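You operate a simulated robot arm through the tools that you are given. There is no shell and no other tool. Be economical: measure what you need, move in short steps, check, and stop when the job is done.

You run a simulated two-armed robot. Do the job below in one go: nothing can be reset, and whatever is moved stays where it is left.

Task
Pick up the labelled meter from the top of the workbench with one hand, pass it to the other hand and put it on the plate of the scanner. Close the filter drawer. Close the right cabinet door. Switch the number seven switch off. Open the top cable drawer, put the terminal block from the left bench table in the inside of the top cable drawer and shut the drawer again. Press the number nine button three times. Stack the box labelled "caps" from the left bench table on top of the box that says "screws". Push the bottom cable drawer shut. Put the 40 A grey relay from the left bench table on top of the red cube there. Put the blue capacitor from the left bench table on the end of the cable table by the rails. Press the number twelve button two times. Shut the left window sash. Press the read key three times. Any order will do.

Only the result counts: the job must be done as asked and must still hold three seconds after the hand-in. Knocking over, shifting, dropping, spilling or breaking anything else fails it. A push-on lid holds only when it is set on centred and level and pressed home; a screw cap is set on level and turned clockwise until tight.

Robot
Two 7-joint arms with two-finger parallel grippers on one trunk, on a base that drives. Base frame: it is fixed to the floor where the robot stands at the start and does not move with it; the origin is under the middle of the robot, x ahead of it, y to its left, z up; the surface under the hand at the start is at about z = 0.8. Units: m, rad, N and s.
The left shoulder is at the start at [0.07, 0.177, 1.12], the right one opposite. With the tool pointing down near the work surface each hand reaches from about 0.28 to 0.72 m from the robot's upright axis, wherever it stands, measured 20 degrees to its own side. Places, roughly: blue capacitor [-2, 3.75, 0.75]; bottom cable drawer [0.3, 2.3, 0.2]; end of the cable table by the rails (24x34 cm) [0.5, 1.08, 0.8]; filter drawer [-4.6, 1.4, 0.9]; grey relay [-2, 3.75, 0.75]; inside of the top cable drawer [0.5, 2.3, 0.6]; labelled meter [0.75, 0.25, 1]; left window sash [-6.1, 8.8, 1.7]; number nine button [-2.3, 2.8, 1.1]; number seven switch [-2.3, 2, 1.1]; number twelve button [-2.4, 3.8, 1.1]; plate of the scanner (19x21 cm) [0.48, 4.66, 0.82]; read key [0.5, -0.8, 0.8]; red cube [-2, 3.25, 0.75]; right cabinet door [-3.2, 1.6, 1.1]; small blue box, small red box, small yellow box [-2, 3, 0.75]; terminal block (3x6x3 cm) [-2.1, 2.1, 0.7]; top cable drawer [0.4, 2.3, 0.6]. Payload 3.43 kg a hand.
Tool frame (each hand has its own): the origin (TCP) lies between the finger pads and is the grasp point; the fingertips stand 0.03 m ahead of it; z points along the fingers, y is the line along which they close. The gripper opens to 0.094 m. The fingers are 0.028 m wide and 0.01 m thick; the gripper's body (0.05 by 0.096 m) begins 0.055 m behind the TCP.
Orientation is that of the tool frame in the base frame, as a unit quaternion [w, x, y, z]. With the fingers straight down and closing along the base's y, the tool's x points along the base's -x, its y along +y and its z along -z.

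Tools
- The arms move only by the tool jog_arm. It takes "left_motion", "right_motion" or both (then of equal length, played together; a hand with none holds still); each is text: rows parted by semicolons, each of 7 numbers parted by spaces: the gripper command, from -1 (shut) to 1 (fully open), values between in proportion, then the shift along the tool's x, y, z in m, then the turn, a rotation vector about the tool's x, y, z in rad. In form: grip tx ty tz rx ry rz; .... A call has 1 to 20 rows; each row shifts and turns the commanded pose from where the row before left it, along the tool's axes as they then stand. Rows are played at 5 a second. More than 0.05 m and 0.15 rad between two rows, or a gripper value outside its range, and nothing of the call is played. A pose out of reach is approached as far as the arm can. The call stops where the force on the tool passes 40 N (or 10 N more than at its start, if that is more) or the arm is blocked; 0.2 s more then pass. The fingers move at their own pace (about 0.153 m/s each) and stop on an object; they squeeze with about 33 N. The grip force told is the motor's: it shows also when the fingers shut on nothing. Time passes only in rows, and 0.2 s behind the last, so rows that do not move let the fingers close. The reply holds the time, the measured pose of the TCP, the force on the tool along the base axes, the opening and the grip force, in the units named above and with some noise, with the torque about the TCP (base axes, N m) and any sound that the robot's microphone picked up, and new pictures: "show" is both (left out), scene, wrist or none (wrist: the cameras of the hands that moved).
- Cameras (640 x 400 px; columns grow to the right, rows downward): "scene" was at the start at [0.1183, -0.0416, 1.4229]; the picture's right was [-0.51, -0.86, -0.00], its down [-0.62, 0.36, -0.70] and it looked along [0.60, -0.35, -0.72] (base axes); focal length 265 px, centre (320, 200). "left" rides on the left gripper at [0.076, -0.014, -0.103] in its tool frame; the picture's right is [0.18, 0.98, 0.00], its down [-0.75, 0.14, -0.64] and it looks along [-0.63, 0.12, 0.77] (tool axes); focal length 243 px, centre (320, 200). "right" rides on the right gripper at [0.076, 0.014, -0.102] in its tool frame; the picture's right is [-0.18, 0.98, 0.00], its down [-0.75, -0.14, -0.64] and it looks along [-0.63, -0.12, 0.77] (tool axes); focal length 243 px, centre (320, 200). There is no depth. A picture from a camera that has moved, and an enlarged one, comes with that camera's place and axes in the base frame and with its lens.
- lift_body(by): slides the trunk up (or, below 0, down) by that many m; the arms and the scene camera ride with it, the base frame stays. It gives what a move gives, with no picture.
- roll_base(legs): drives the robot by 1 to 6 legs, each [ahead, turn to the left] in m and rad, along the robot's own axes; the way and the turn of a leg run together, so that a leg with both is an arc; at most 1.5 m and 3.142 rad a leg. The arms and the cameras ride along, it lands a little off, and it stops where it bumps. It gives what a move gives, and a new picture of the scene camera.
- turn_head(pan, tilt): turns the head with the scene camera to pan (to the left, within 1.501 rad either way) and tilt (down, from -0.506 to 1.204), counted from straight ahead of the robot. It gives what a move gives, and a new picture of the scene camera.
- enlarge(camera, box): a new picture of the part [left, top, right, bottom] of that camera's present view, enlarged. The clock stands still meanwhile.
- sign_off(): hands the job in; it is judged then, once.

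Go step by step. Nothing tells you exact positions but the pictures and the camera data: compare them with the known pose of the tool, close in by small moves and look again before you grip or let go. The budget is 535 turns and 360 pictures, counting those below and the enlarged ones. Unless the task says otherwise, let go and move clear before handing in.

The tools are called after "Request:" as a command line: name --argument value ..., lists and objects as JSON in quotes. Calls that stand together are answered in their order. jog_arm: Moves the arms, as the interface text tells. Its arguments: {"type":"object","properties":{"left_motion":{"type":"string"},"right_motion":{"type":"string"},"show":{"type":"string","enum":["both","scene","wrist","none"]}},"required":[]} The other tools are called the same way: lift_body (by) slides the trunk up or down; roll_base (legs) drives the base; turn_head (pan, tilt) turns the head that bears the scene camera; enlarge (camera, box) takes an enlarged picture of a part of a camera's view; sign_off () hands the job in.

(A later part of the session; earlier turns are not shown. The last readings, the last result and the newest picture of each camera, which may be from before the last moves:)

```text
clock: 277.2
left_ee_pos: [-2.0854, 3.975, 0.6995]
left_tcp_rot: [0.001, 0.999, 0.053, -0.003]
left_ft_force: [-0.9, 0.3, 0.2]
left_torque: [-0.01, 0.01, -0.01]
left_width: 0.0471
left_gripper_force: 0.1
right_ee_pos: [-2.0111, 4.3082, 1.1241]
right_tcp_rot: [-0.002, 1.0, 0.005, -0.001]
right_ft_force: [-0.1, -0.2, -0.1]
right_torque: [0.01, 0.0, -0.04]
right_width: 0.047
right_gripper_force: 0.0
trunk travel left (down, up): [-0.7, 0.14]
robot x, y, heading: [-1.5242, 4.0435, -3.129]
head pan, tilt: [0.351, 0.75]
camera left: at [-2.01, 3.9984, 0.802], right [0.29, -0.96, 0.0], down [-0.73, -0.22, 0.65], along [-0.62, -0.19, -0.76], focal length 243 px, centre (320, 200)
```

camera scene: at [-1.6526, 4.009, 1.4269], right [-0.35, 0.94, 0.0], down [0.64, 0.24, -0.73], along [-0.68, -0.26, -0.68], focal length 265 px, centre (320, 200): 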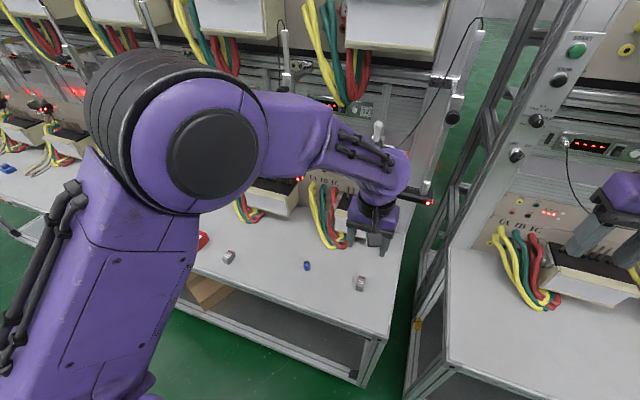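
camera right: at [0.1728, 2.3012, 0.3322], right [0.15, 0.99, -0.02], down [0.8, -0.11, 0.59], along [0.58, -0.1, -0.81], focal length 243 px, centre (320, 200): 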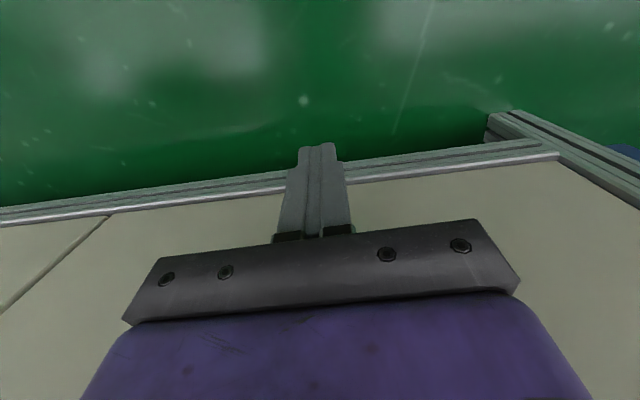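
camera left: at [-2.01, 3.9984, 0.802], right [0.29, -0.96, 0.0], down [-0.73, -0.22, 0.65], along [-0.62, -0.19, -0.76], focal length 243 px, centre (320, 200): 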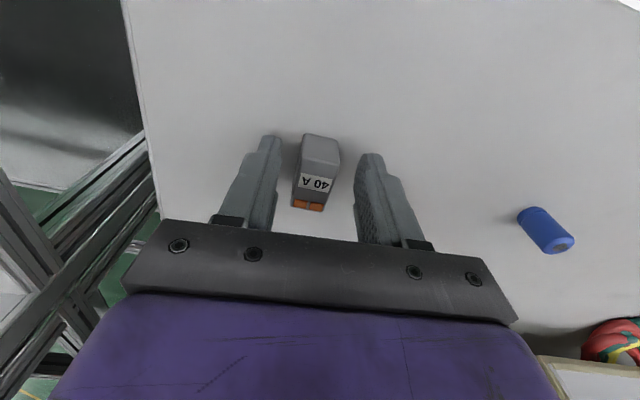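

The relay is between the fingers. Closing and lifting slightly.

Request:
jog_arm --left_motion "0 0 0 0.003 0 0 0; -1 0 0 0 0 0 0; -1 0 0 0 0 0 0; -1 0 0 0 0 0 0" --show "none"

Request:
jog_arm --left_motion "-1 0 0 -0.02 0 0 0; -1 0 0 -0.04 0 0 0; -1 0 0 -0.05 0 0 0; -1 0 0 -0.05 0 0 0; -1 0 0 0 0 0 0" --show "wrist"

```text
clock: 278.2
left_ee_pos: [-2.0862, 3.9766, 0.6969]
left_tcp_rot: [0.002, 0.999, 0.053, -0.004]
left_ft_force: [-0.8, 0.7, 1.1]
left_torque: [0.03, -0.03, -0.01]
left_width: 0.0208
left_gripper_force: 32.7
right_ee_pos: [-2.0105, 4.3079, 1.1246]
right_tcp_rot: [-0.002, 1.0, 0.005, 0.0]
right_ft_force: [0.4, 0.3, 0.6]
right_torque: [-0.02, 0.01, 0.0]
right_width: 0.0472
right_gripper_force: 0.0
trunk travel left (down, up): [-0.7, 0.14]
robot x, y, heading: [-1.5249, 4.0394, -3.131]
head pan, tilt: [0.351, 0.75]
```

```text
clock: 279.4
left_ee_pos: [-2.087, 3.9797, 0.8566]
left_tcp_rot: [0.002, 0.999, 0.053, -0.003]
left_ft_force: [-1.1, 0.2, 0.5]
left_torque: [0.04, -0.01, 0.02]
left_width: 0.0207
left_gripper_force: 32.8
right_ee_pos: [-2.0109, 4.308, 1.1237]
right_tcp_rot: [-0.002, 1.0, 0.005, 0.001]
right_ft_force: [-0.1, -0.2, 0.4]
right_torque: [-0.02, -0.01, -0.01]
right_width: 0.0473
right_gripper_force: 0.1
trunk travel left (down, up): [-0.7, 0.14]
robot x, y, heading: [-1.5229, 4.0384, -3.134]
head pan, tilt: [0.351, 0.75]
camera left: at [-2.0112, 4.0018, 0.9584], right [0.29, -0.96, 0.0], down [-0.73, -0.22, 0.65], along [-0.62, -0.19, -0.76], focal length 243 px, centre (320, 200)
```

left: 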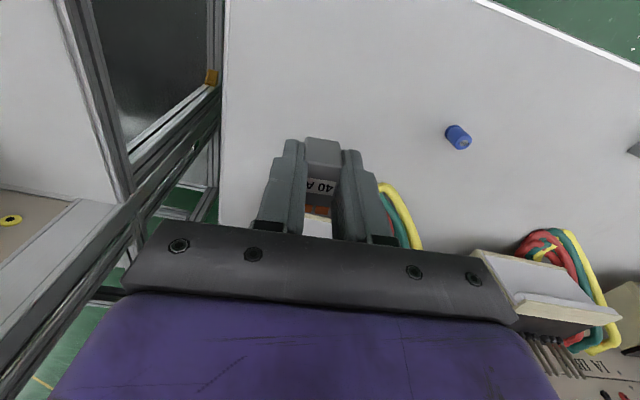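

The relay is held. I'll lift higher and shift the base to y ≈ 3.6 for the red cube.

Request:
jog_arm --left_motion "-1 0.03 0 -0.04 0 0 0; -1 0.03 0 -0.04 0 0 0; -1 0.03 0 -0.04 0 0 0; -1 0.03 0 -0.04 0 0 0; -1 0 0 0 0 0 0" --show "none"

Request:
roll_base --legs '[[-0.25, 0], [0, 1.571], [0.42, 0], [0, -1.571], [0.23, 0]]'

Request:
turn_head --pan 0.2 --tilt 0.85

```text
clock: 280.6
left_ee_pos: [-1.9658, 3.9915, 1.0147]
left_tcp_rot: [0.002, 0.999, 0.053, -0.002]
left_ft_force: [0.4, -0.4, -0.4]
left_torque: [0.03, -0.04, 0.01]
left_width: 0.021
left_gripper_force: 32.8
right_ee_pos: [-2.012, 4.308, 1.1232]
right_tcp_rot: [-0.002, 1.0, 0.005, 0.0]
right_ft_force: [-0.8, -0.2, -0.1]
right_torque: [-0.02, -0.02, 0.0]
right_width: 0.0469
right_gripper_force: 0.0
trunk travel left (down, up): [-0.7, 0.14]
robot x, y, heading: [-1.5269, 4.0406, -3.131]
head pan, tilt: [0.351, 0.75]
```

```text
clock: 293.6
left_ee_pos: [-1.9367, 3.5752, 1.015]
left_tcp_rot: [0.002, 0.999, 0.052, -0.003]
left_ft_force: [0.4, 0.4, -0.1]
left_torque: [0.02, 0.0, 0.0]
left_width: 0.0207
left_gripper_force: 32.9
right_ee_pos: [-1.9805, 3.8934, 1.1236]
right_tcp_rot: [-0.001, 1.0, 0.003, -0.001]
right_ft_force: [0.8, 0.0, 0.2]
right_torque: [-0.02, -0.01, -0.01]
right_width: 0.047
right_gripper_force: 0.0
trunk travel left (down, up): [-0.7, 0.14]
robot x, y, heading: [-1.4954, 3.6215, -3.136]
head pan, tilt: [0.351, 0.75]
camera scene: at [-1.6233, 3.5918, 1.4269], right [-0.35, 0.94, 0.0], down [0.64, 0.24, -0.73], along [-0.69, -0.26, -0.68], focal length 265 px, centre (320, 200)
```

scene: 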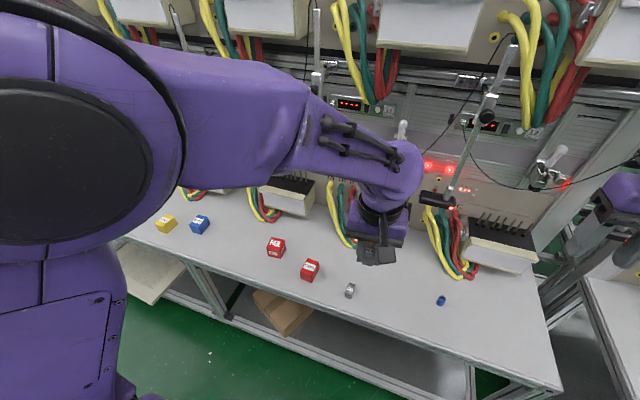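

```text
clock: 294.3
left_ee_pos: [-1.9365, 3.5759, 1.0147]
left_tcp_rot: [0.002, 0.999, 0.051, -0.003]
left_ft_force: [-0.3, 0.2, 0.4]
left_torque: [-0.01, 0.02, 0.04]
left_width: 0.0211
left_gripper_force: 33.3
right_ee_pos: [-1.9811, 3.8928, 1.1237]
right_tcp_rot: [-0.001, 1.0, 0.004, -0.001]
right_ft_force: [0.7, -0.1, -0.3]
right_torque: [0.02, -0.01, 0.02]
right_width: 0.047
right_gripper_force: 0.2
trunk travel left (down, up): [-0.7, 0.14]
robot x, y, heading: [-1.4974, 3.6208, -3.133]
head pan, tilt: [0.201, 0.85]
camera scene: at [-1.6237, 3.6047, 1.4187], right [-0.21, 0.98, 0.0], down [0.74, 0.16, -0.66], along [-0.65, -0.14, -0.75], focal length 265 px, centre (320, 200)
```

scene: 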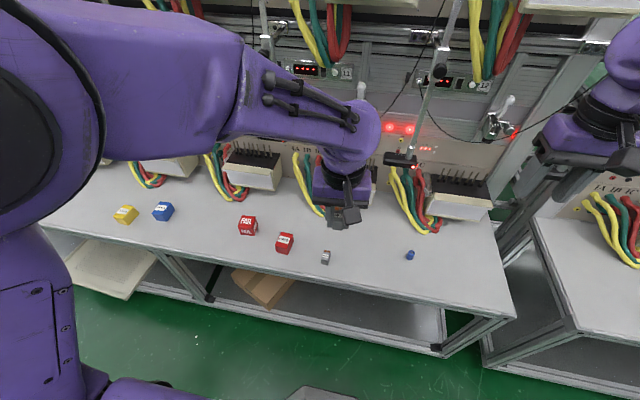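

From here the cube is at about (-2.09, 3.255), CAPS at (-2.05, 3.40), SEALS (blue) at (-2.09, 2.94) and the yellow box at (-2.05, 2.81). I'll move the relay over the cube, staying high.

Request:
jog_arm --left_motion "-1 -0.01 0.04 0 0 0 0; -1 -0.01 0.04 0 0 0 0; -1 -0.01 0.04 0 0 0 0; -1 -0.02 0.04 0 0 0 0; -1 -0.02 0.04 0 0 0 0; -1 -0.02 0.04 0 0 0 0; -1 -0.02 0.04 0 0 0 0; -1 -0.02 0.02 0 0 0 0; -1 0 0 0.04 0 0 0; -1 0 0 0 0 0 0"

```text
clock: 296.5
left_ee_pos: [-2.0325, 3.2617, 0.9777]
left_tcp_rot: [0.002, 0.999, 0.051, -0.003]
left_ft_force: [-0.2, 0.5, -0.2]
left_torque: [0.05, 0.01, 0.01]
left_width: 0.0205
left_gripper_force: 32.3
right_ee_pos: [-1.9799, 3.8926, 1.1234]
right_tcp_rot: [-0.001, 1.0, 0.004, -0.001]
right_ft_force: [-0.2, -0.5, -0.1]
right_torque: [0.02, 0.0, 0.01]
right_width: 0.0468
right_gripper_force: 0.1
trunk travel left (down, up): [-0.7, 0.14]
robot x, y, heading: [-1.4941, 3.6217, -3.133]
head pan, tilt: [0.201, 0.85]
camera scene: at [-1.6224, 3.6045, 1.4189], right [-0.21, 0.98, 0.0], down [0.73, 0.16, -0.66], along [-0.65, -0.14, -0.75], focal length 265 px, centre (320, 200)
camera left: at [-1.9581, 3.284, 1.0807], right [0.28, -0.96, 0.0], down [-0.73, -0.21, 0.65], along [-0.62, -0.19, -0.76], focal length 243 px, centre (320, 200)
```

scene: 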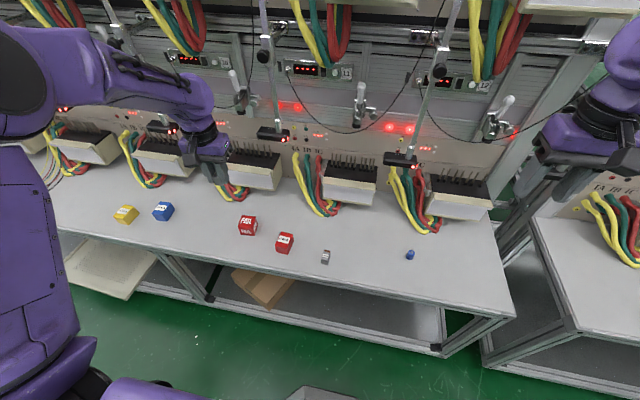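
left: 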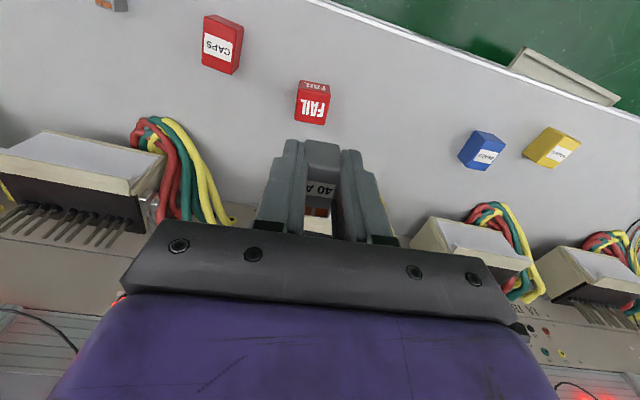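

Request:
enlarge --camera "left" --box '[440, 110, 600, 190]'

Request:
enlarge --camera "left" --box '[240, 70, 400, 190]'

```text
4.00 times, centred on (520, 150) of left
camera zoom: at [-1.9581, 3.284, 1.0807], right [0.28, -0.96, 0.0], down [-0.73, -0.21, 0.65], along [-0.62, -0.19, -0.76], focal length 970 px, centre (-480, 400)
```

zoom: 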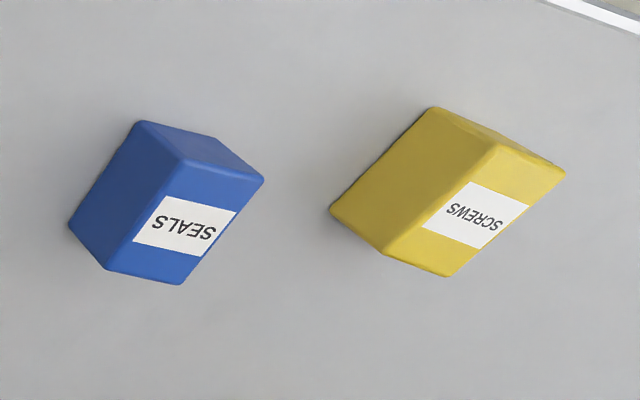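

```text
3.33 times, centred on (320, 130) of left
camera zoom: at [-1.9581, 3.284, 1.0807], right [0.28, -0.96, 0.0], down [-0.73, -0.21, 0.65], along [-0.62, -0.19, -0.76], focal length 809 px, centre (320, 433)
```

zoom: 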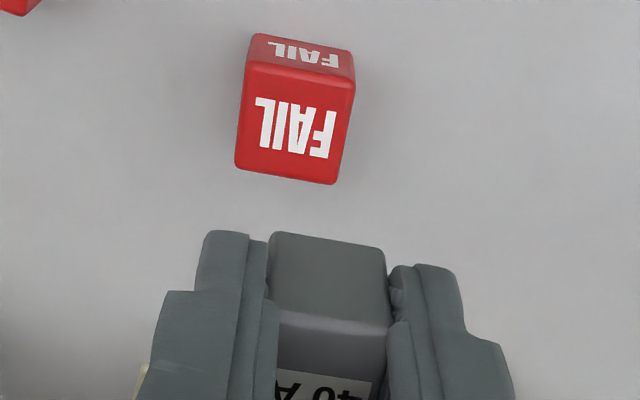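

Yellow is SCREWS. The cube's top centre is at about (-2.086, 3.255, 0.714). I'll move over it and descend part way.

Request:
jog_arm --left_motion "-1 -0.025 0.0005 0.03 0 0 0; -1 -0.025 0 0.035 0 0 0; -1 0 0 0.04 0 0 0; -1 0 0 0.04 0 0 0; -1 0 0 0.02 0 0 0; -1 0 0 0 0 0 0"

```text
clock: 297.9
left_ee_pos: [-2.084, 3.2573, 0.8127]
left_tcp_rot: [0.001, 0.999, 0.051, -0.004]
left_ft_force: [0.5, -0.1, -0.1]
left_torque: [0.0, -0.02, 0.0]
left_width: 0.0207
left_gripper_force: 33.6
right_ee_pos: [-1.9801, 3.8923, 1.1231]
right_tcp_rot: [-0.002, 1.0, 0.004, -0.001]
right_ft_force: [0.5, 0.0, -0.2]
right_torque: [0.0, 0.0, 0.02]
right_width: 0.0469
right_gripper_force: 0.0
trunk travel left (down, up): [-0.7, 0.14]
robot x, y, heading: [-1.4954, 3.6161, -3.134]
head pan, tilt: [0.201, 0.85]
camera scene: at [-1.6225, 3.6048, 1.4188], right [-0.21, 0.98, 0.0], down [0.73, 0.16, -0.66], along [-0.65, -0.14, -0.75], focal length 265 px, centre (320, 200)
camera left: at [-2.0091, 3.2803, 0.9156], right [0.28, -0.96, 0.0], down [-0.73, -0.21, 0.65], along [-0.62, -0.19, -0.76], focal length 243 px, centre (320, 200)
```

scene: 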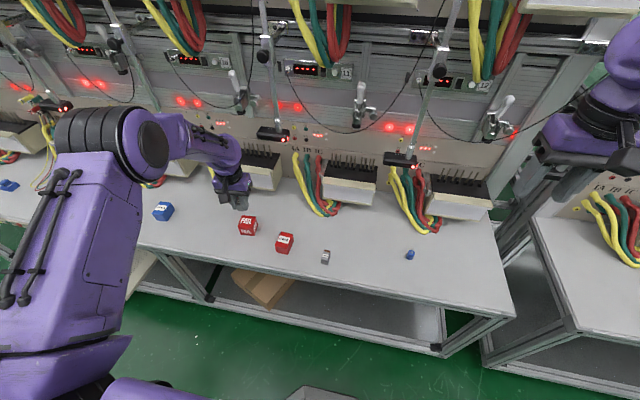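
left: 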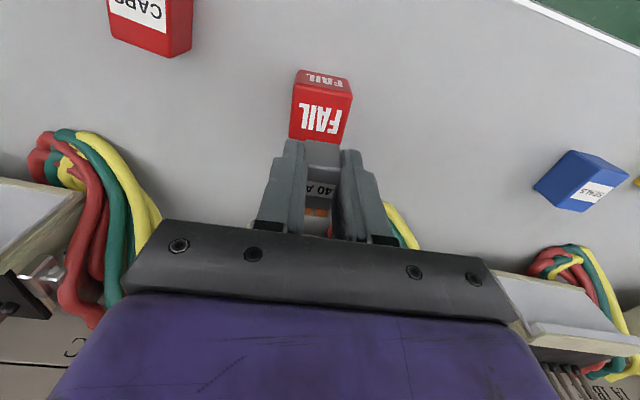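

Request:
jog_arm --left_motion "-1 0 0 0.03 0 0 0; -1 0 0 0.022 0 0 0; -1 0 0 0 0 0 0" --show "wrist"

Request:
enlarge --camera "scene" --box '[190, 150, 310, 260]'

```text
clock: 298.7
left_ee_pos: [-2.084, 3.2572, 0.7613]
left_tcp_rot: [0.002, 0.999, 0.052, -0.003]
left_ft_force: [-0.7, 0.0, -0.9]
left_torque: [-0.05, 0.01, -0.01]
left_width: 0.0209
left_gripper_force: 33.0
right_ee_pos: [-1.9808, 3.8932, 1.1248]
right_tcp_rot: [-0.001, 1.0, 0.004, -0.001]
right_ft_force: [0.5, 0.3, 0.8]
right_torque: [-0.01, 0.02, 0.01]
right_width: 0.0471
right_gripper_force: 0.0
trunk travel left (down, up): [-0.7, 0.14]
robot x, y, heading: [-1.4943, 3.6238, -3.136]
head pan, tilt: [0.201, 0.85]
camera left: at [-2.0089, 3.2806, 0.8637], right [0.28, -0.96, 0.0], down [-0.73, -0.21, 0.65], along [-0.62, -0.19, -0.76], focal length 243 px, centre (320, 200)
```

left: 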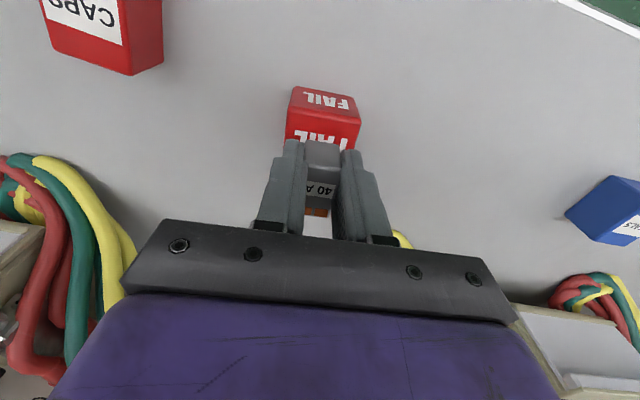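

```text
3.64 times, centred on (250, 205) of scene
camera zoom: at [-1.6226, 3.6048, 1.4188], right [-0.21, 0.98, 0.0], down [0.73, 0.16, -0.66], along [-0.65, -0.14, -0.75], focal length 964 px, centre (574, 182)
```

zoom: 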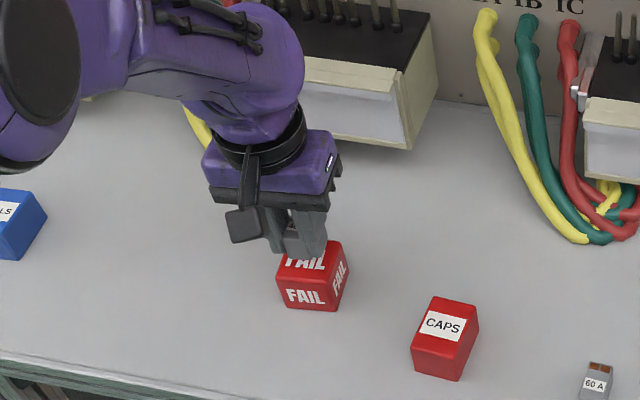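

Request:
jog_arm --left_motion "-1 0 0 0.004 0 0 0; -1 0 0 0.004 0 0 0; -1 0 0 0.003 0 0 0; -1 0 0 0 0 0 0" --show "none"

```text
clock: 299.7
left_ee_pos: [-2.0845, 3.2557, 0.7487]
left_tcp_rot: [0.003, 0.999, 0.051, -0.004]
left_ft_force: [-0.8, 0.9, -1.1]
left_torque: [0.03, -0.02, 0.0]
left_width: 0.0209
left_gripper_force: 32.1
right_ee_pos: [-1.9814, 3.8933, 1.1254]
right_tcp_rot: [-0.002, 1.0, 0.003, -0.002]
right_ft_force: [0.8, -0.5, 0.0]
right_torque: [0.0, 0.0, 0.03]
right_width: 0.0469
right_gripper_force: 0.2
trunk travel left (down, up): [-0.7, 0.14]
robot x, y, heading: [-1.4962, 3.6224, -3.132]
head pan, tilt: [0.201, 0.85]
```

Request:
jog_arm --left_motion "-1 0 0 0.002 0 0 0; -1 0 0 0.002 0 0 0; -1 0 0 0.002 0 0 0; -1 0 0 0 0 0 0" --show "none"

```text
clock: 300.7
left_ee_pos: [-2.0863, 3.257, 0.7461]
left_tcp_rot: [0.003, 0.999, 0.052, -0.006]
left_ft_force: [-0.6, -3.4, 17.4]
left_torque: [-0.06, -0.01, 0.04]
left_width: 0.0208
left_gripper_force: 33.5
right_ee_pos: [-1.9788, 3.893, 1.1245]
right_tcp_rot: [-0.001, 1.0, 0.003, -0.002]
right_ft_force: [-0.5, 0.6, -0.1]
right_torque: [-0.01, 0.04, 0.0]
right_width: 0.047
right_gripper_force: 0.0
trunk travel left (down, up): [-0.7, 0.14]
robot x, y, heading: [-1.4927, 3.6207, -3.129]
head pan, tilt: [0.201, 0.85]
```

Contact. I'll ease up 2 mm and open gently.

Request:
jog_arm --left_motion "-1 0 0 -0.002 0 0 0; -0.5 0 0 0 0 0 0; -0.3 0 0 0 0 0 0; -0.1 0 0 0 0 0 0; 0 0 0 0 0 0 0" --show "wrist"

```text
clock: 301.9
left_ee_pos: [-2.0863, 3.2565, 0.7448]
left_tcp_rot: [0.001, 0.999, 0.051, -0.002]
left_ft_force: [0.6, 0.1, 0.5]
left_torque: [-0.03, 0.0, -0.02]
left_width: 0.0471
left_gripper_force: 0.0
right_ee_pos: [-1.9811, 3.8908, 1.1245]
right_tcp_rot: [-0.001, 1.0, 0.004, -0.001]
right_ft_force: [0.0, -0.9, -0.5]
right_torque: [-0.03, 0.0, -0.03]
right_width: 0.0471
right_gripper_force: 0.0
trunk travel left (down, up): [-0.7, 0.14]
robot x, y, heading: [-1.4961, 3.6249, -3.133]
head pan, tilt: [0.201, 0.85]
camera left: at [-2.0111, 3.2796, 0.8476], right [0.28, -0.96, 0.0], down [-0.73, -0.21, 0.65], along [-0.62, -0.19, -0.76], focal length 243 px, centre (320, 200)
```

left: 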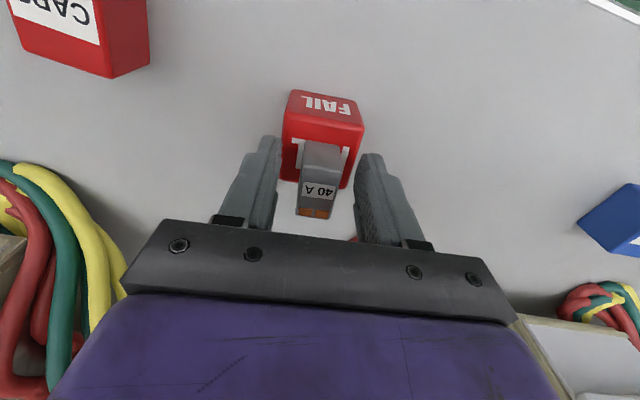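

Request:
jog_arm --left_motion "0 0 0 -0.02 0 0 0; 0 0 0 -0.04 0 0 0; 0 0.01 0 -0.04 0 0 0; 0 0.02 0 -0.04 0 0 0; 0 0 0 -0.04 0 0 0; 0 0 0 0 0 0 0" --show "wrist"

Request:
enlarge --camera "left" --box '[240, 60, 400, 160]'

Request:
enlarge --camera "scene" --box '[200, 180, 320, 260]'

```text
clock: 303.3
left_ee_pos: [-2.0554, 3.2577, 0.9236]
left_tcp_rot: [0.002, 0.999, 0.052, -0.002]
left_ft_force: [0.3, -0.5, 0.5]
left_torque: [0.01, -0.02, -0.01]
left_width: 0.047
left_gripper_force: 0.0
right_ee_pos: [-1.9811, 3.8925, 1.1248]
right_tcp_rot: [-0.002, 1.0, 0.004, -0.002]
right_ft_force: [-0.5, -0.5, -0.1]
right_torque: [-0.01, 0.01, 0.02]
right_width: 0.0472
right_gripper_force: 0.1
trunk travel left (down, up): [-0.7, 0.14]
robot x, y, heading: [-1.494, 3.6231, -3.132]
head pan, tilt: [0.201, 0.85]
camera left: at [-1.9806, 3.281, 1.027], right [0.28, -0.96, 0.0], down [-0.73, -0.21, 0.65], along [-0.62, -0.19, -0.76], focal length 243 px, centre (320, 200)
```

left: 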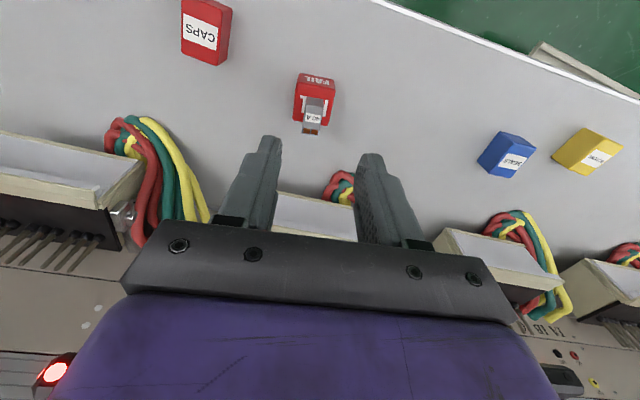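

```text
4.00 times, centred on (320, 110) of left
camera zoom: at [-1.9806, 3.281, 1.027], right [0.28, -0.96, 0.0], down [-0.73, -0.21, 0.65], along [-0.62, -0.19, -0.76], focal length 970 px, centre (320, 560)
```

zoom: 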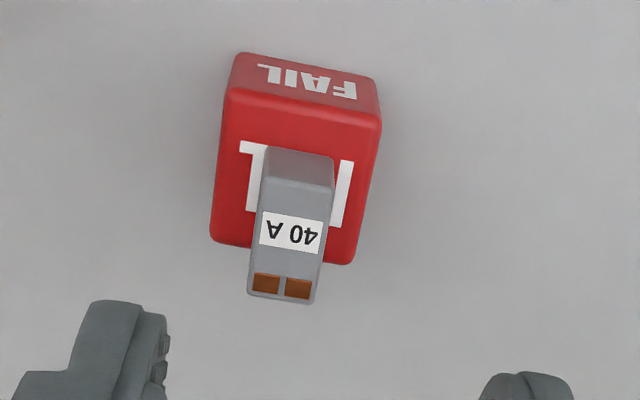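

```text
5.00 times, centred on (260, 220) of scene
camera zoom: at [-1.6237, 3.6041, 1.4187], right [-0.21, 0.98, 0.0], down [0.74, 0.16, -0.66], along [-0.65, -0.14, -0.75], focal length 1325 px, centre (620, 100)
```

zoom: 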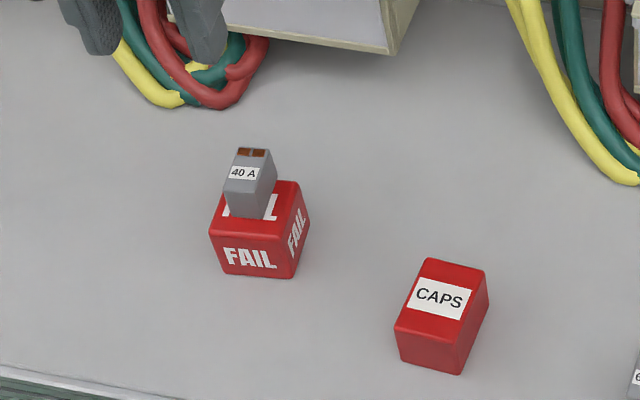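

The relay stands but sits towards the back of the cube. I'll regrip it and shift it about 12 mm forward so it's centred.

Request:
jog_arm --left_motion "0 0 0 0.04 0 0 0; 0 -0.02 0 0.04 0 0 0; 0 -0.01 0 0.04 0 0 0; 0 0 0 0.04 0 0 0; 0 0 0 0.018 0 0 0; 0 0 0 0 0 0 0" --show "wrist"

```text
clock: 304.7
left_ee_pos: [-2.0856, 3.2561, 0.7482]
left_tcp_rot: [0.001, 0.999, 0.051, -0.004]
left_ft_force: [0.7, 0.4, -0.3]
left_torque: [-0.02, -0.01, 0.01]
left_width: 0.047
left_gripper_force: 0.1
right_ee_pos: [-1.9807, 3.8915, 1.125]
right_tcp_rot: [-0.003, 1.0, 0.004, -0.001]
right_ft_force: [0.1, 0.1, 0.4]
right_torque: [-0.03, -0.01, -0.01]
right_width: 0.0471
right_gripper_force: 0.0
trunk travel left (down, up): [-0.7, 0.14]
robot x, y, heading: [-1.4964, 3.6238, -3.139]
head pan, tilt: [0.201, 0.85]
camera left: at [-2.01, 3.2793, 0.851], right [0.28, -0.96, 0.0], down [-0.73, -0.21, 0.65], along [-0.62, -0.19, -0.76], focal length 243 px, centre (320, 200)
```

left: 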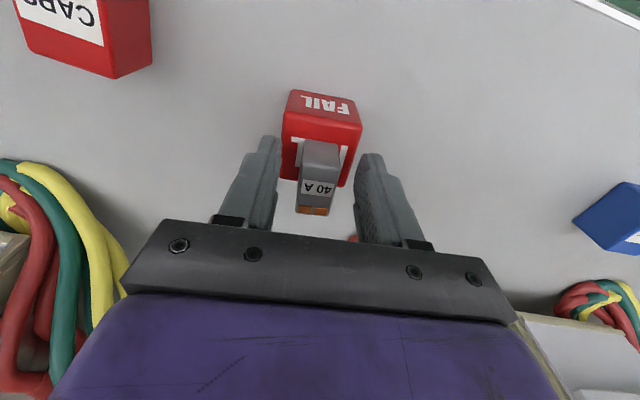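

Request:
jog_arm --left_motion "-1 0 0 0 0 0 0; -1 0 0 0 0 0 0; -1 0 0 0 0 0 0; -1 0 0 -0.008 0 0 0; -1 0.006 0 0 0 0 0; -1 0.006 0 0 0 0 0; -1 0 0 0.005 0 0 0; -1 0 0 0 0 0 0" --show "wrist"

```text
clock: 306.5
left_ee_pos: [-2.0731, 3.2566, 0.7515]
left_tcp_rot: [0.001, 0.999, 0.052, -0.003]
left_ft_force: [0.2, -0.2, -0.4]
left_torque: [0.04, -0.04, -0.01]
left_width: 0.0209
left_gripper_force: 33.0
right_ee_pos: [-1.9803, 3.8925, 1.1245]
right_tcp_rot: [-0.001, 1.0, 0.003, -0.001]
right_ft_force: [0.2, -1.2, -0.3]
right_torque: [-0.02, -0.01, -0.05]
right_width: 0.0467
right_gripper_force: 0.1
trunk travel left (down, up): [-0.7, 0.14]
robot x, y, heading: [-1.4969, 3.6222, -3.131]
head pan, tilt: [0.201, 0.85]
camera left: at [-1.9983, 3.2803, 0.8541], right [0.28, -0.96, 0.0], down [-0.73, -0.21, 0.65], along [-0.62, -0.19, -0.76], focal length 243 px, centre (320, 200)
```

left: 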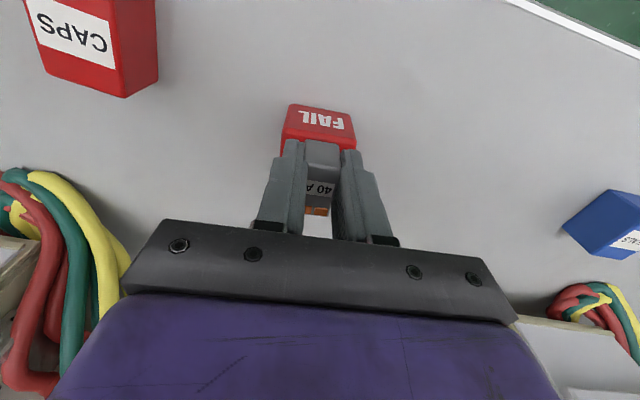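

Now lower to contact in small steps.

Request:
jog_arm --left_motion "-1 0 0 0.002 0 0 0; -1 0 0 0.002 0 0 0; -1 0 0 0 0 0 0" --show "none"

```text
clock: 307.3
left_ee_pos: [-2.0729, 3.2583, 0.7485]
left_tcp_rot: [0.003, 0.999, 0.051, -0.004]
left_ft_force: [-0.2, -1.4, 5.9]
left_torque: [0.01, 0.02, 0.02]
left_width: 0.0212
left_gripper_force: 33.0
right_ee_pos: [-1.9803, 3.8922, 1.1254]
right_tcp_rot: [-0.002, 1.0, 0.004, -0.001]
right_ft_force: [-0.1, 0.3, -0.3]
right_torque: [-0.02, 0.03, -0.02]
right_width: 0.0474
right_gripper_force: 0.1
trunk travel left (down, up): [-0.7, 0.14]
robot x, y, heading: [-1.4957, 3.6215, -3.139]
head pan, tilt: [0.201, 0.85]
```

Request:
jog_arm --left_motion "-0.5 0 0 0 0 0 0; -0.3 0 0 0 0 0 0; -0.1 0 0 0 0 0 0; 0 0 0 0 0 0 0; 0 0 0 -0.02 0 0 0; 0 0 0 -0.04 0 0 0; 0 0.01 0 -0.04 0 0 0; 0 0.01 0 -0.04 0 0 0; 0 0 0 -0.04 0 0 0; 0 0 0 0 0 0 0" --show "wrist"

Request:
enlarge --camera "scene" --box '[200, 180, 320, 260]'

```text
clock: 309.5
left_ee_pos: [-2.0536, 3.2608, 0.9268]
left_tcp_rot: [0.002, 0.999, 0.052, -0.002]
left_ft_force: [-0.6, 0.8, -0.1]
left_torque: [0.01, 0.01, 0.03]
left_width: 0.0469
left_gripper_force: 0.1
right_ee_pos: [-1.9816, 3.8913, 1.1246]
right_tcp_rot: [-0.002, 1.0, 0.004, 0.0]
right_ft_force: [0.8, -0.1, -0.4]
right_torque: [0.02, -0.03, 0.0]
right_width: 0.0469
right_gripper_force: 0.0
trunk travel left (down, up): [-0.7, 0.14]
robot x, y, heading: [-1.4937, 3.6229, -3.133]
head pan, tilt: [0.201, 0.85]
camera left: at [-1.9786, 3.2841, 1.0294], right [0.28, -0.96, 0.0], down [-0.73, -0.21, 0.65], along [-0.62, -0.19, -0.76], focal length 243 px, centre (320, 200)
```

left: 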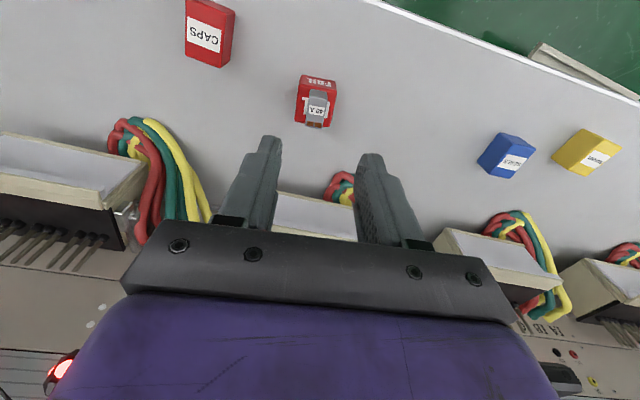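

```text
5.00 times, centred on (260, 220) of scene
camera zoom: at [-1.6236, 3.6042, 1.4187], right [-0.21, 0.98, 0.0], down [0.74, 0.16, -0.66], along [-0.65, -0.14, -0.75], focal length 1325 px, centre (620, 100)
```

zoom: 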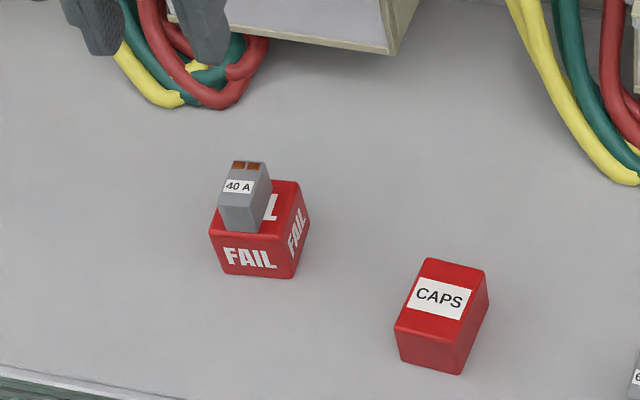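

The relay is now nicely centred on the cube. Next is the CAPS box; I'll move the left hand above it.

Request:
jog_arm --left_motion "1 0.011 -0.042 0 0 0 0; 1 0.011 -0.042 0 0 0 0; 1 0.011 -0.042 0 0 0 0; 1 0 0 0 0 0 0" --show "wrist"

Request:
enlarge --camera "left" --box '[240, 50, 400, 150]'

```text
clock: 310.5
left_ee_pos: [-2.031, 3.3899, 0.9269]
left_tcp_rot: [0.002, 0.999, 0.052, -0.003]
left_ft_force: [-0.2, 0.1, 0.8]
left_torque: [0.02, 0.03, 0.0]
left_width: 0.0937
left_gripper_force: 0.1
right_ee_pos: [-1.9803, 3.8921, 1.1234]
right_tcp_rot: [-0.002, 1.0, 0.003, -0.001]
right_ft_force: [-1.0, 0.3, -0.6]
right_torque: [0.04, 0.01, 0.01]
right_width: 0.0471
right_gripper_force: 0.1
trunk travel left (down, up): [-0.7, 0.14]
robot x, y, heading: [-1.4933, 3.6221, -3.131]
head pan, tilt: [0.201, 0.85]
camera left: at [-1.9573, 3.4132, 1.0295], right [0.28, -0.96, 0.0], down [-0.73, -0.22, 0.65], along [-0.62, -0.19, -0.76], focal length 243 px, centre (320, 200)
```

left: 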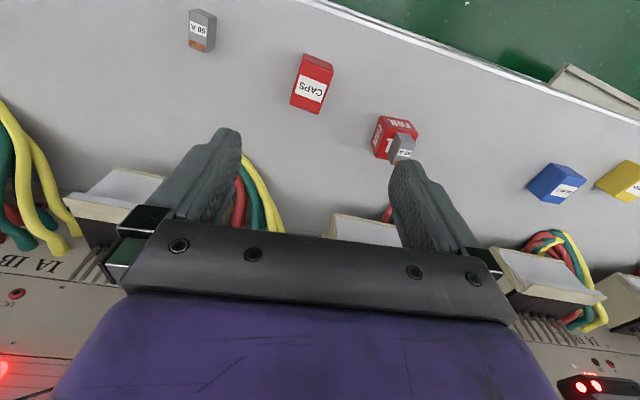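

```text
4.00 times, centred on (320, 100) of left
camera zoom: at [-1.9573, 3.4132, 1.0295], right [0.28, -0.96, 0.0], down [-0.73, -0.22, 0.65], along [-0.62, -0.19, -0.76], focal length 970 px, centre (320, 600)
```

zoom: 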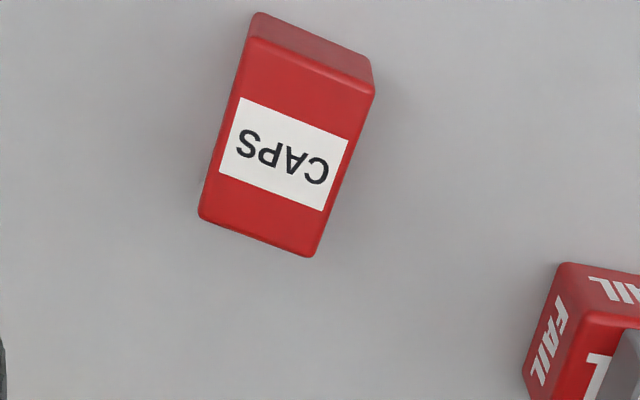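

CAPS box top: centre about (-2.049, 3.397), 4 cm wide, nearly square to the base axes. I'll rotate slightly, align and descend.

Request:
jog_arm --left_motion "0.6 0 0 0 0 0 0.085; 0.6 0 0 0 0 0 0.08; 0.6 -0.018 -0.006 0.03 0 0 0; 0.6 0 0 0.04 0 0 0; 0.6 0 0 0.04 0 0 0; 0.6 0 0 0.03 0 0 0; 0.6 0 0 0 0 0 0" --show "wrist"

```text
clock: 312.1
left_ee_pos: [-2.0506, 3.3956, 0.7838]
left_tcp_rot: [0.003, 0.999, -0.032, -0.004]
left_ft_force: [-0.4, 0.6, -1.0]
left_torque: [-0.02, -0.04, -0.01]
left_width: 0.0753
left_gripper_force: 0.1
right_ee_pos: [-1.98, 3.8921, 1.1251]
right_tcp_rot: [-0.002, 1.0, 0.004, -0.001]
right_ft_force: [0.5, 0.1, 0.0]
right_torque: [-0.02, 0.01, -0.01]
right_width: 0.047
right_gripper_force: 0.1
trunk travel left (down, up): [-0.7, 0.14]
robot x, y, heading: [-1.4964, 3.6176, -3.137]
head pan, tilt: [0.201, 0.85]
camera left: at [-1.9729, 3.4055, 0.8868], right [0.12, -0.99, 0.0], down [-0.76, -0.09, 0.65], along [-0.64, -0.08, -0.76], focal length 243 px, centre (320, 200)
```

left: 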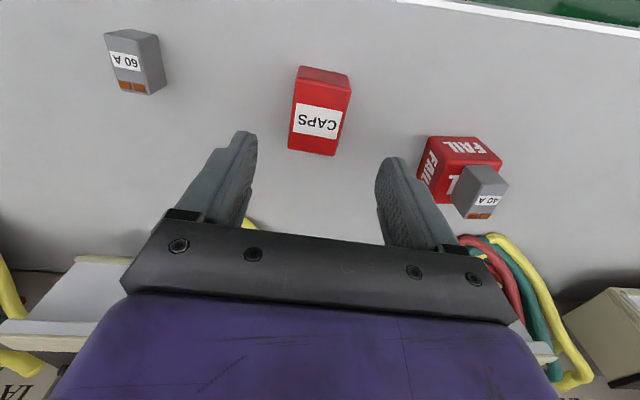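

Request:
jog_arm --left_motion "0.4 0.004 -0.001 0.03 0 0 0; 0.2 0 0 0.03 0 0 0; 0.2 0 0 0.02 0 0 0; 0.2 0 0 0 0 0 0" --show "wrist"

```text
clock: 313.1
left_ee_pos: [-2.0496, 3.3971, 0.7046]
left_tcp_rot: [0.003, 1.0, -0.03, -0.004]
left_ft_force: [0.4, 0.4, 0.0]
left_torque: [-0.02, 0.0, 0.02]
left_width: 0.0565
left_gripper_force: 0.0
right_ee_pos: [-1.979, 3.8933, 1.1246]
right_tcp_rot: [-0.002, 1.0, 0.004, -0.001]
right_ft_force: [-0.6, -0.7, 0.7]
right_torque: [0.02, 0.01, -0.01]
right_width: 0.0471
right_gripper_force: 0.0
trunk travel left (down, up): [-0.7, 0.14]
robot x, y, heading: [-1.498, 3.6206, -3.135]
head pan, tilt: [0.201, 0.85]
camera left: at [-1.9702, 3.4073, 0.8082], right [0.12, -0.99, 0.0], down [-0.76, -0.09, 0.65], along [-0.64, -0.08, -0.76], focal length 243 px, centre (320, 200)
```

left: 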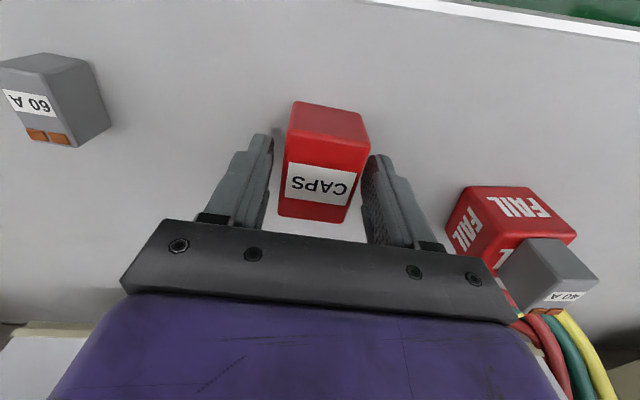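

Request:
jog_arm --left_motion "-1 0 0 0 0 0 0; -1 0 0 0 0 0 0; -1 0 0 0 0 0 0; -1 0 0 0 0 0 0" --show "none"

Request:
jog_arm --left_motion "-1 0 0 -0.02 0 0 0; -1 0 0 -0.04 0 0 0; -1 0 0 -0.05 0 0 0; -1 0 0 -0.05 0 0 0; -1 0.02 0 -0.045 0 0 0; -1 0.03 0 -0.04 0 0 0; -1 0.03 0 -0.04 0 0 0; -1 0.03 0 -0.02 0 0 0; -1 0 0 0 0 0 0" --show "wrist"

```text
clock: 314.1
left_ee_pos: [-2.0482, 3.398, 0.7068]
left_tcp_rot: [0.003, 1.0, -0.031, -0.005]
left_ft_force: [-5.0, -0.9, 12.9]
left_torque: [0.17, -0.01, 0.01]
left_width: 0.0412
left_gripper_force: 32.6
right_ee_pos: [-1.9796, 3.8917, 1.1257]
right_tcp_rot: [-0.002, 1.0, 0.004, -0.002]
right_ft_force: [0.2, 0.2, 0.5]
right_torque: [0.02, -0.01, 0.01]
right_width: 0.0472
right_gripper_force: 0.1
trunk travel left (down, up): [-0.7, 0.14]
robot x, y, heading: [-1.4927, 3.6176, -3.134]
head pan, tilt: [0.201, 0.85]
```

```text
clock: 316.1
left_ee_pos: [-1.9376, 3.3893, 1.0091]
left_tcp_rot: [0.003, 1.0, -0.031, -0.002]
left_ft_force: [0.1, -0.4, -1.6]
left_torque: [0.02, -0.02, -0.03]
left_width: 0.0411
left_gripper_force: 33.3
right_ee_pos: [-1.9825, 3.8913, 1.1235]
right_tcp_rot: [-0.001, 1.0, 0.003, 0.0]
right_ft_force: [0.2, -0.2, -0.2]
right_torque: [0.0, 0.01, 0.0]
right_width: 0.0469
right_gripper_force: 0.0
trunk travel left (down, up): [-0.7, 0.14]
robot x, y, heading: [-1.4959, 3.6218, -3.133]
head pan, tilt: [0.201, 0.85]
camera left: at [-1.8594, 3.4009, 1.1124], right [0.12, -0.99, 0.0], down [-0.76, -0.09, 0.65], along [-0.64, -0.08, -0.76], focal length 243 px, centre (320, 200)
```

left: 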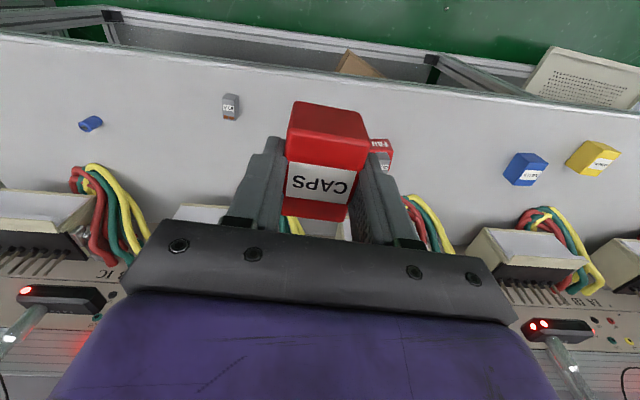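

CAPS is held. I'll shift the base to y ≈ 3.05 for the SCREWS box.

Request:
roll_base --legs '[[-0.25, 0], [0, 1.571], [0.56, 0], [0, -1.571], [0.25, 0]]'

Request:
enlarge --camera "scene" --box '[160, 160, 360, 285]'

```text
clock: 329.6
left_ee_pos: [-1.9505, 2.8503, 1.0105]
left_tcp_rot: [0.002, 0.999, -0.033, -0.004]
left_ft_force: [0.0, 0.2, -0.8]
left_torque: [-0.02, 0.03, 0.0]
left_width: 0.0408
left_gripper_force: 33.1
right_ee_pos: [-1.99, 3.3516, 1.1251]
right_tcp_rot: [-0.003, 1.0, 0.002, -0.001]
right_ft_force: [-0.1, -0.2, -0.2]
right_torque: [-0.01, -0.02, 0.01]
right_width: 0.0471
right_gripper_force: 0.1
trunk travel left (down, up): [-0.7, 0.14]
robot x, y, heading: [-1.5039, 3.0786, -3.138]
head pan, tilt: [0.201, 0.85]
camera scene: at [-1.6339, 3.0614, 1.4189], right [-0.2, 0.98, 0.0], down [0.74, 0.15, -0.66], along [-0.65, -0.13, -0.75], focal length 265 px, centre (320, 200)
```

scene: 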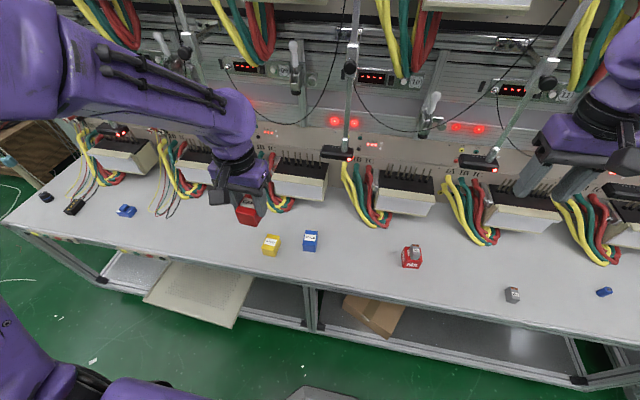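

```text
3.20 times, centred on (260, 222) of scene
camera zoom: at [-1.6339, 3.0614, 1.4189], right [-0.2, 0.98, 0.0], down [0.74, 0.15, -0.66], along [-0.65, -0.13, -0.75], focal length 848 px, centre (512, 128)
```

zoom: 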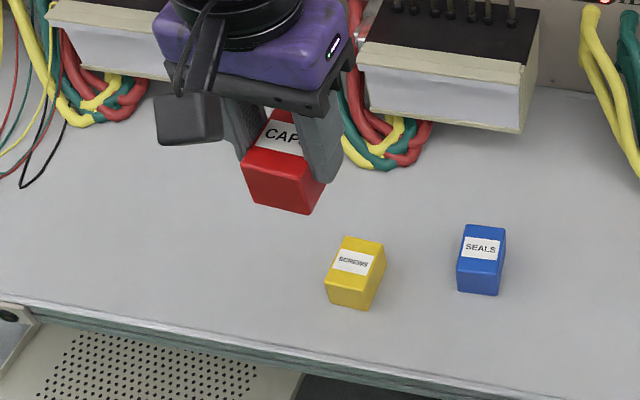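

Request:
jog_arm --left_motion "-1 -0.02 -0.04 0 0 0 0; -1 0 -0.03 0 0 0 0; -1 0 0 0 0 0 0" --show "wrist"

Request:
enlarge --camera "left" --box '[340, 50, 500, 150]'

```text
clock: 330.4
left_ee_pos: [-1.9647, 2.9195, 1.0107]
left_tcp_rot: [0.002, 0.999, -0.034, -0.003]
left_ft_force: [0.2, -0.6, -0.7]
left_torque: [0.03, 0.0, 0.0]
left_width: 0.0409
left_gripper_force: 33.3
right_ee_pos: [-1.9906, 3.3504, 1.1257]
right_tcp_rot: [-0.002, 1.0, 0.001, -0.001]
right_ft_force: [-0.4, 0.1, 0.3]
right_torque: [0.03, -0.01, -0.02]
right_width: 0.0471
right_gripper_force: 0.2
trunk travel left (down, up): [-0.7, 0.14]
robot x, y, heading: [-1.5075, 3.077, -3.142]
head pan, tilt: [0.201, 0.85]
camera left: at [-1.8873, 2.9299, 1.1125], right [0.12, -0.99, 0.0], down [-0.76, -0.09, 0.65], along [-0.64, -0.08, -0.76], focal length 243 px, centre (320, 200)
```

left: 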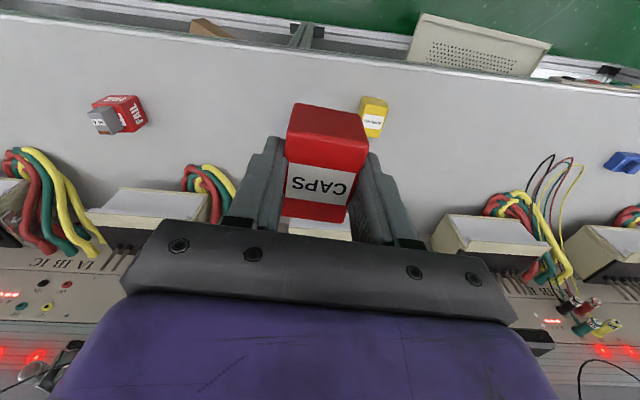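

```text
4.00 times, centred on (420, 100) of left
camera zoom: at [-1.8873, 2.9299, 1.1125], right [0.12, -0.99, 0.0], down [-0.76, -0.09, 0.65], along [-0.64, -0.08, -0.76], focal length 970 px, centre (-80, 600)
```

zoom: 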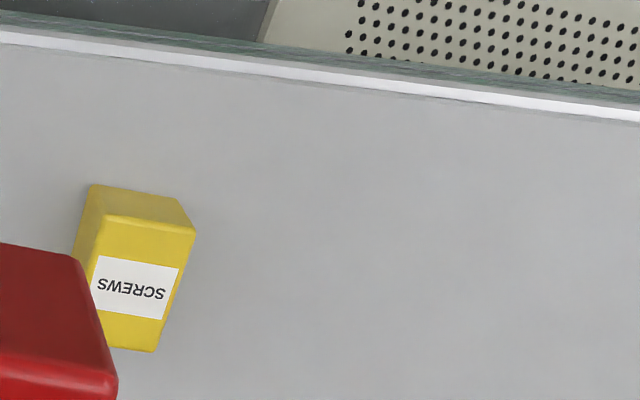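

The SCREWS top is centred at about (-2.045, 2.819), also square to the axes and the same size. I'll move CAPS above it.

Request:
jog_arm --left_motion "-1 -0.025 0.035 0 0 0 0; -1 -0.025 0.035 0 0 0 0; -1 -0.023 0.0357 0.01 0 0 0; -1 0 0 0.04 0 0 0; -1 0 0 0.04 0 0 0; -1 0 0 0.04 0 0 0; -1 0 0 0.04 0 0 0; -1 0 0 0.03 0 0 0; -1 0 0 0 0 0 0"

Request:
enlarge --camera "scene" --box '[210, 180, 330, 270]'

```text
clock: 332.4
left_ee_pos: [-2.0474, 2.818, 0.81]
left_tcp_rot: [0.003, 0.999, -0.034, -0.002]
left_ft_force: [-0.5, -0.2, -1.2]
left_torque: [0.0, 0.02, 0.02]
left_width: 0.0409
left_gripper_force: 33.1
right_ee_pos: [-1.99, 3.3515, 1.1248]
right_tcp_rot: [-0.001, 1.0, 0.001, -0.001]
right_ft_force: [0.5, -1.0, 0.5]
right_torque: [-0.03, -0.02, 0.01]
right_width: 0.0467
right_gripper_force: 0.0
trunk travel left (down, up): [-0.7, 0.14]
robot x, y, heading: [-1.5072, 3.0767, -3.141]
head pan, tilt: [0.201, 0.85]
camera scene: at [-1.6343, 3.0615, 1.4188], right [-0.2, 0.98, 0.0], down [0.74, 0.15, -0.66], along [-0.65, -0.13, -0.75], focal length 265 px, centre (320, 200)
camera left: at [-1.9695, 2.8279, 0.9137], right [0.12, -0.99, 0.0], down [-0.76, -0.09, 0.65], along [-0.64, -0.08, -0.76], focal length 243 px, centre (320, 200)
```

scene: 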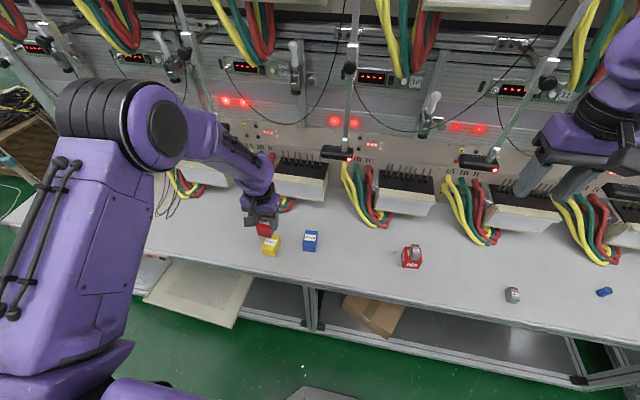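
left: 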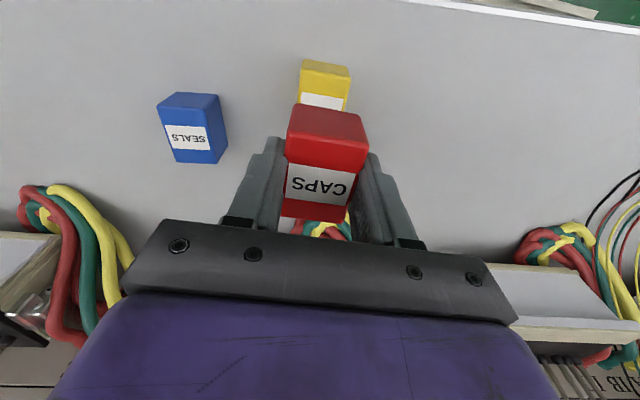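

```text
4.44 times, centred on (270, 225) of scene
camera zoom: at [-1.6343, 3.0615, 1.4188], right [-0.2, 0.98, 0.0], down [0.74, 0.15, -0.66], along [-0.65, -0.13, -0.75], focal length 1178 px, centre (542, 89)
```

zoom: 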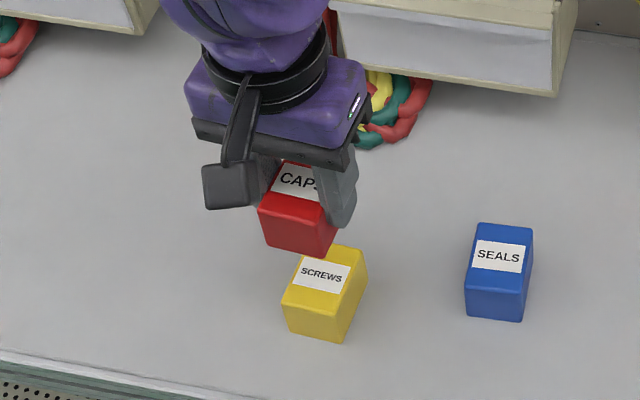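

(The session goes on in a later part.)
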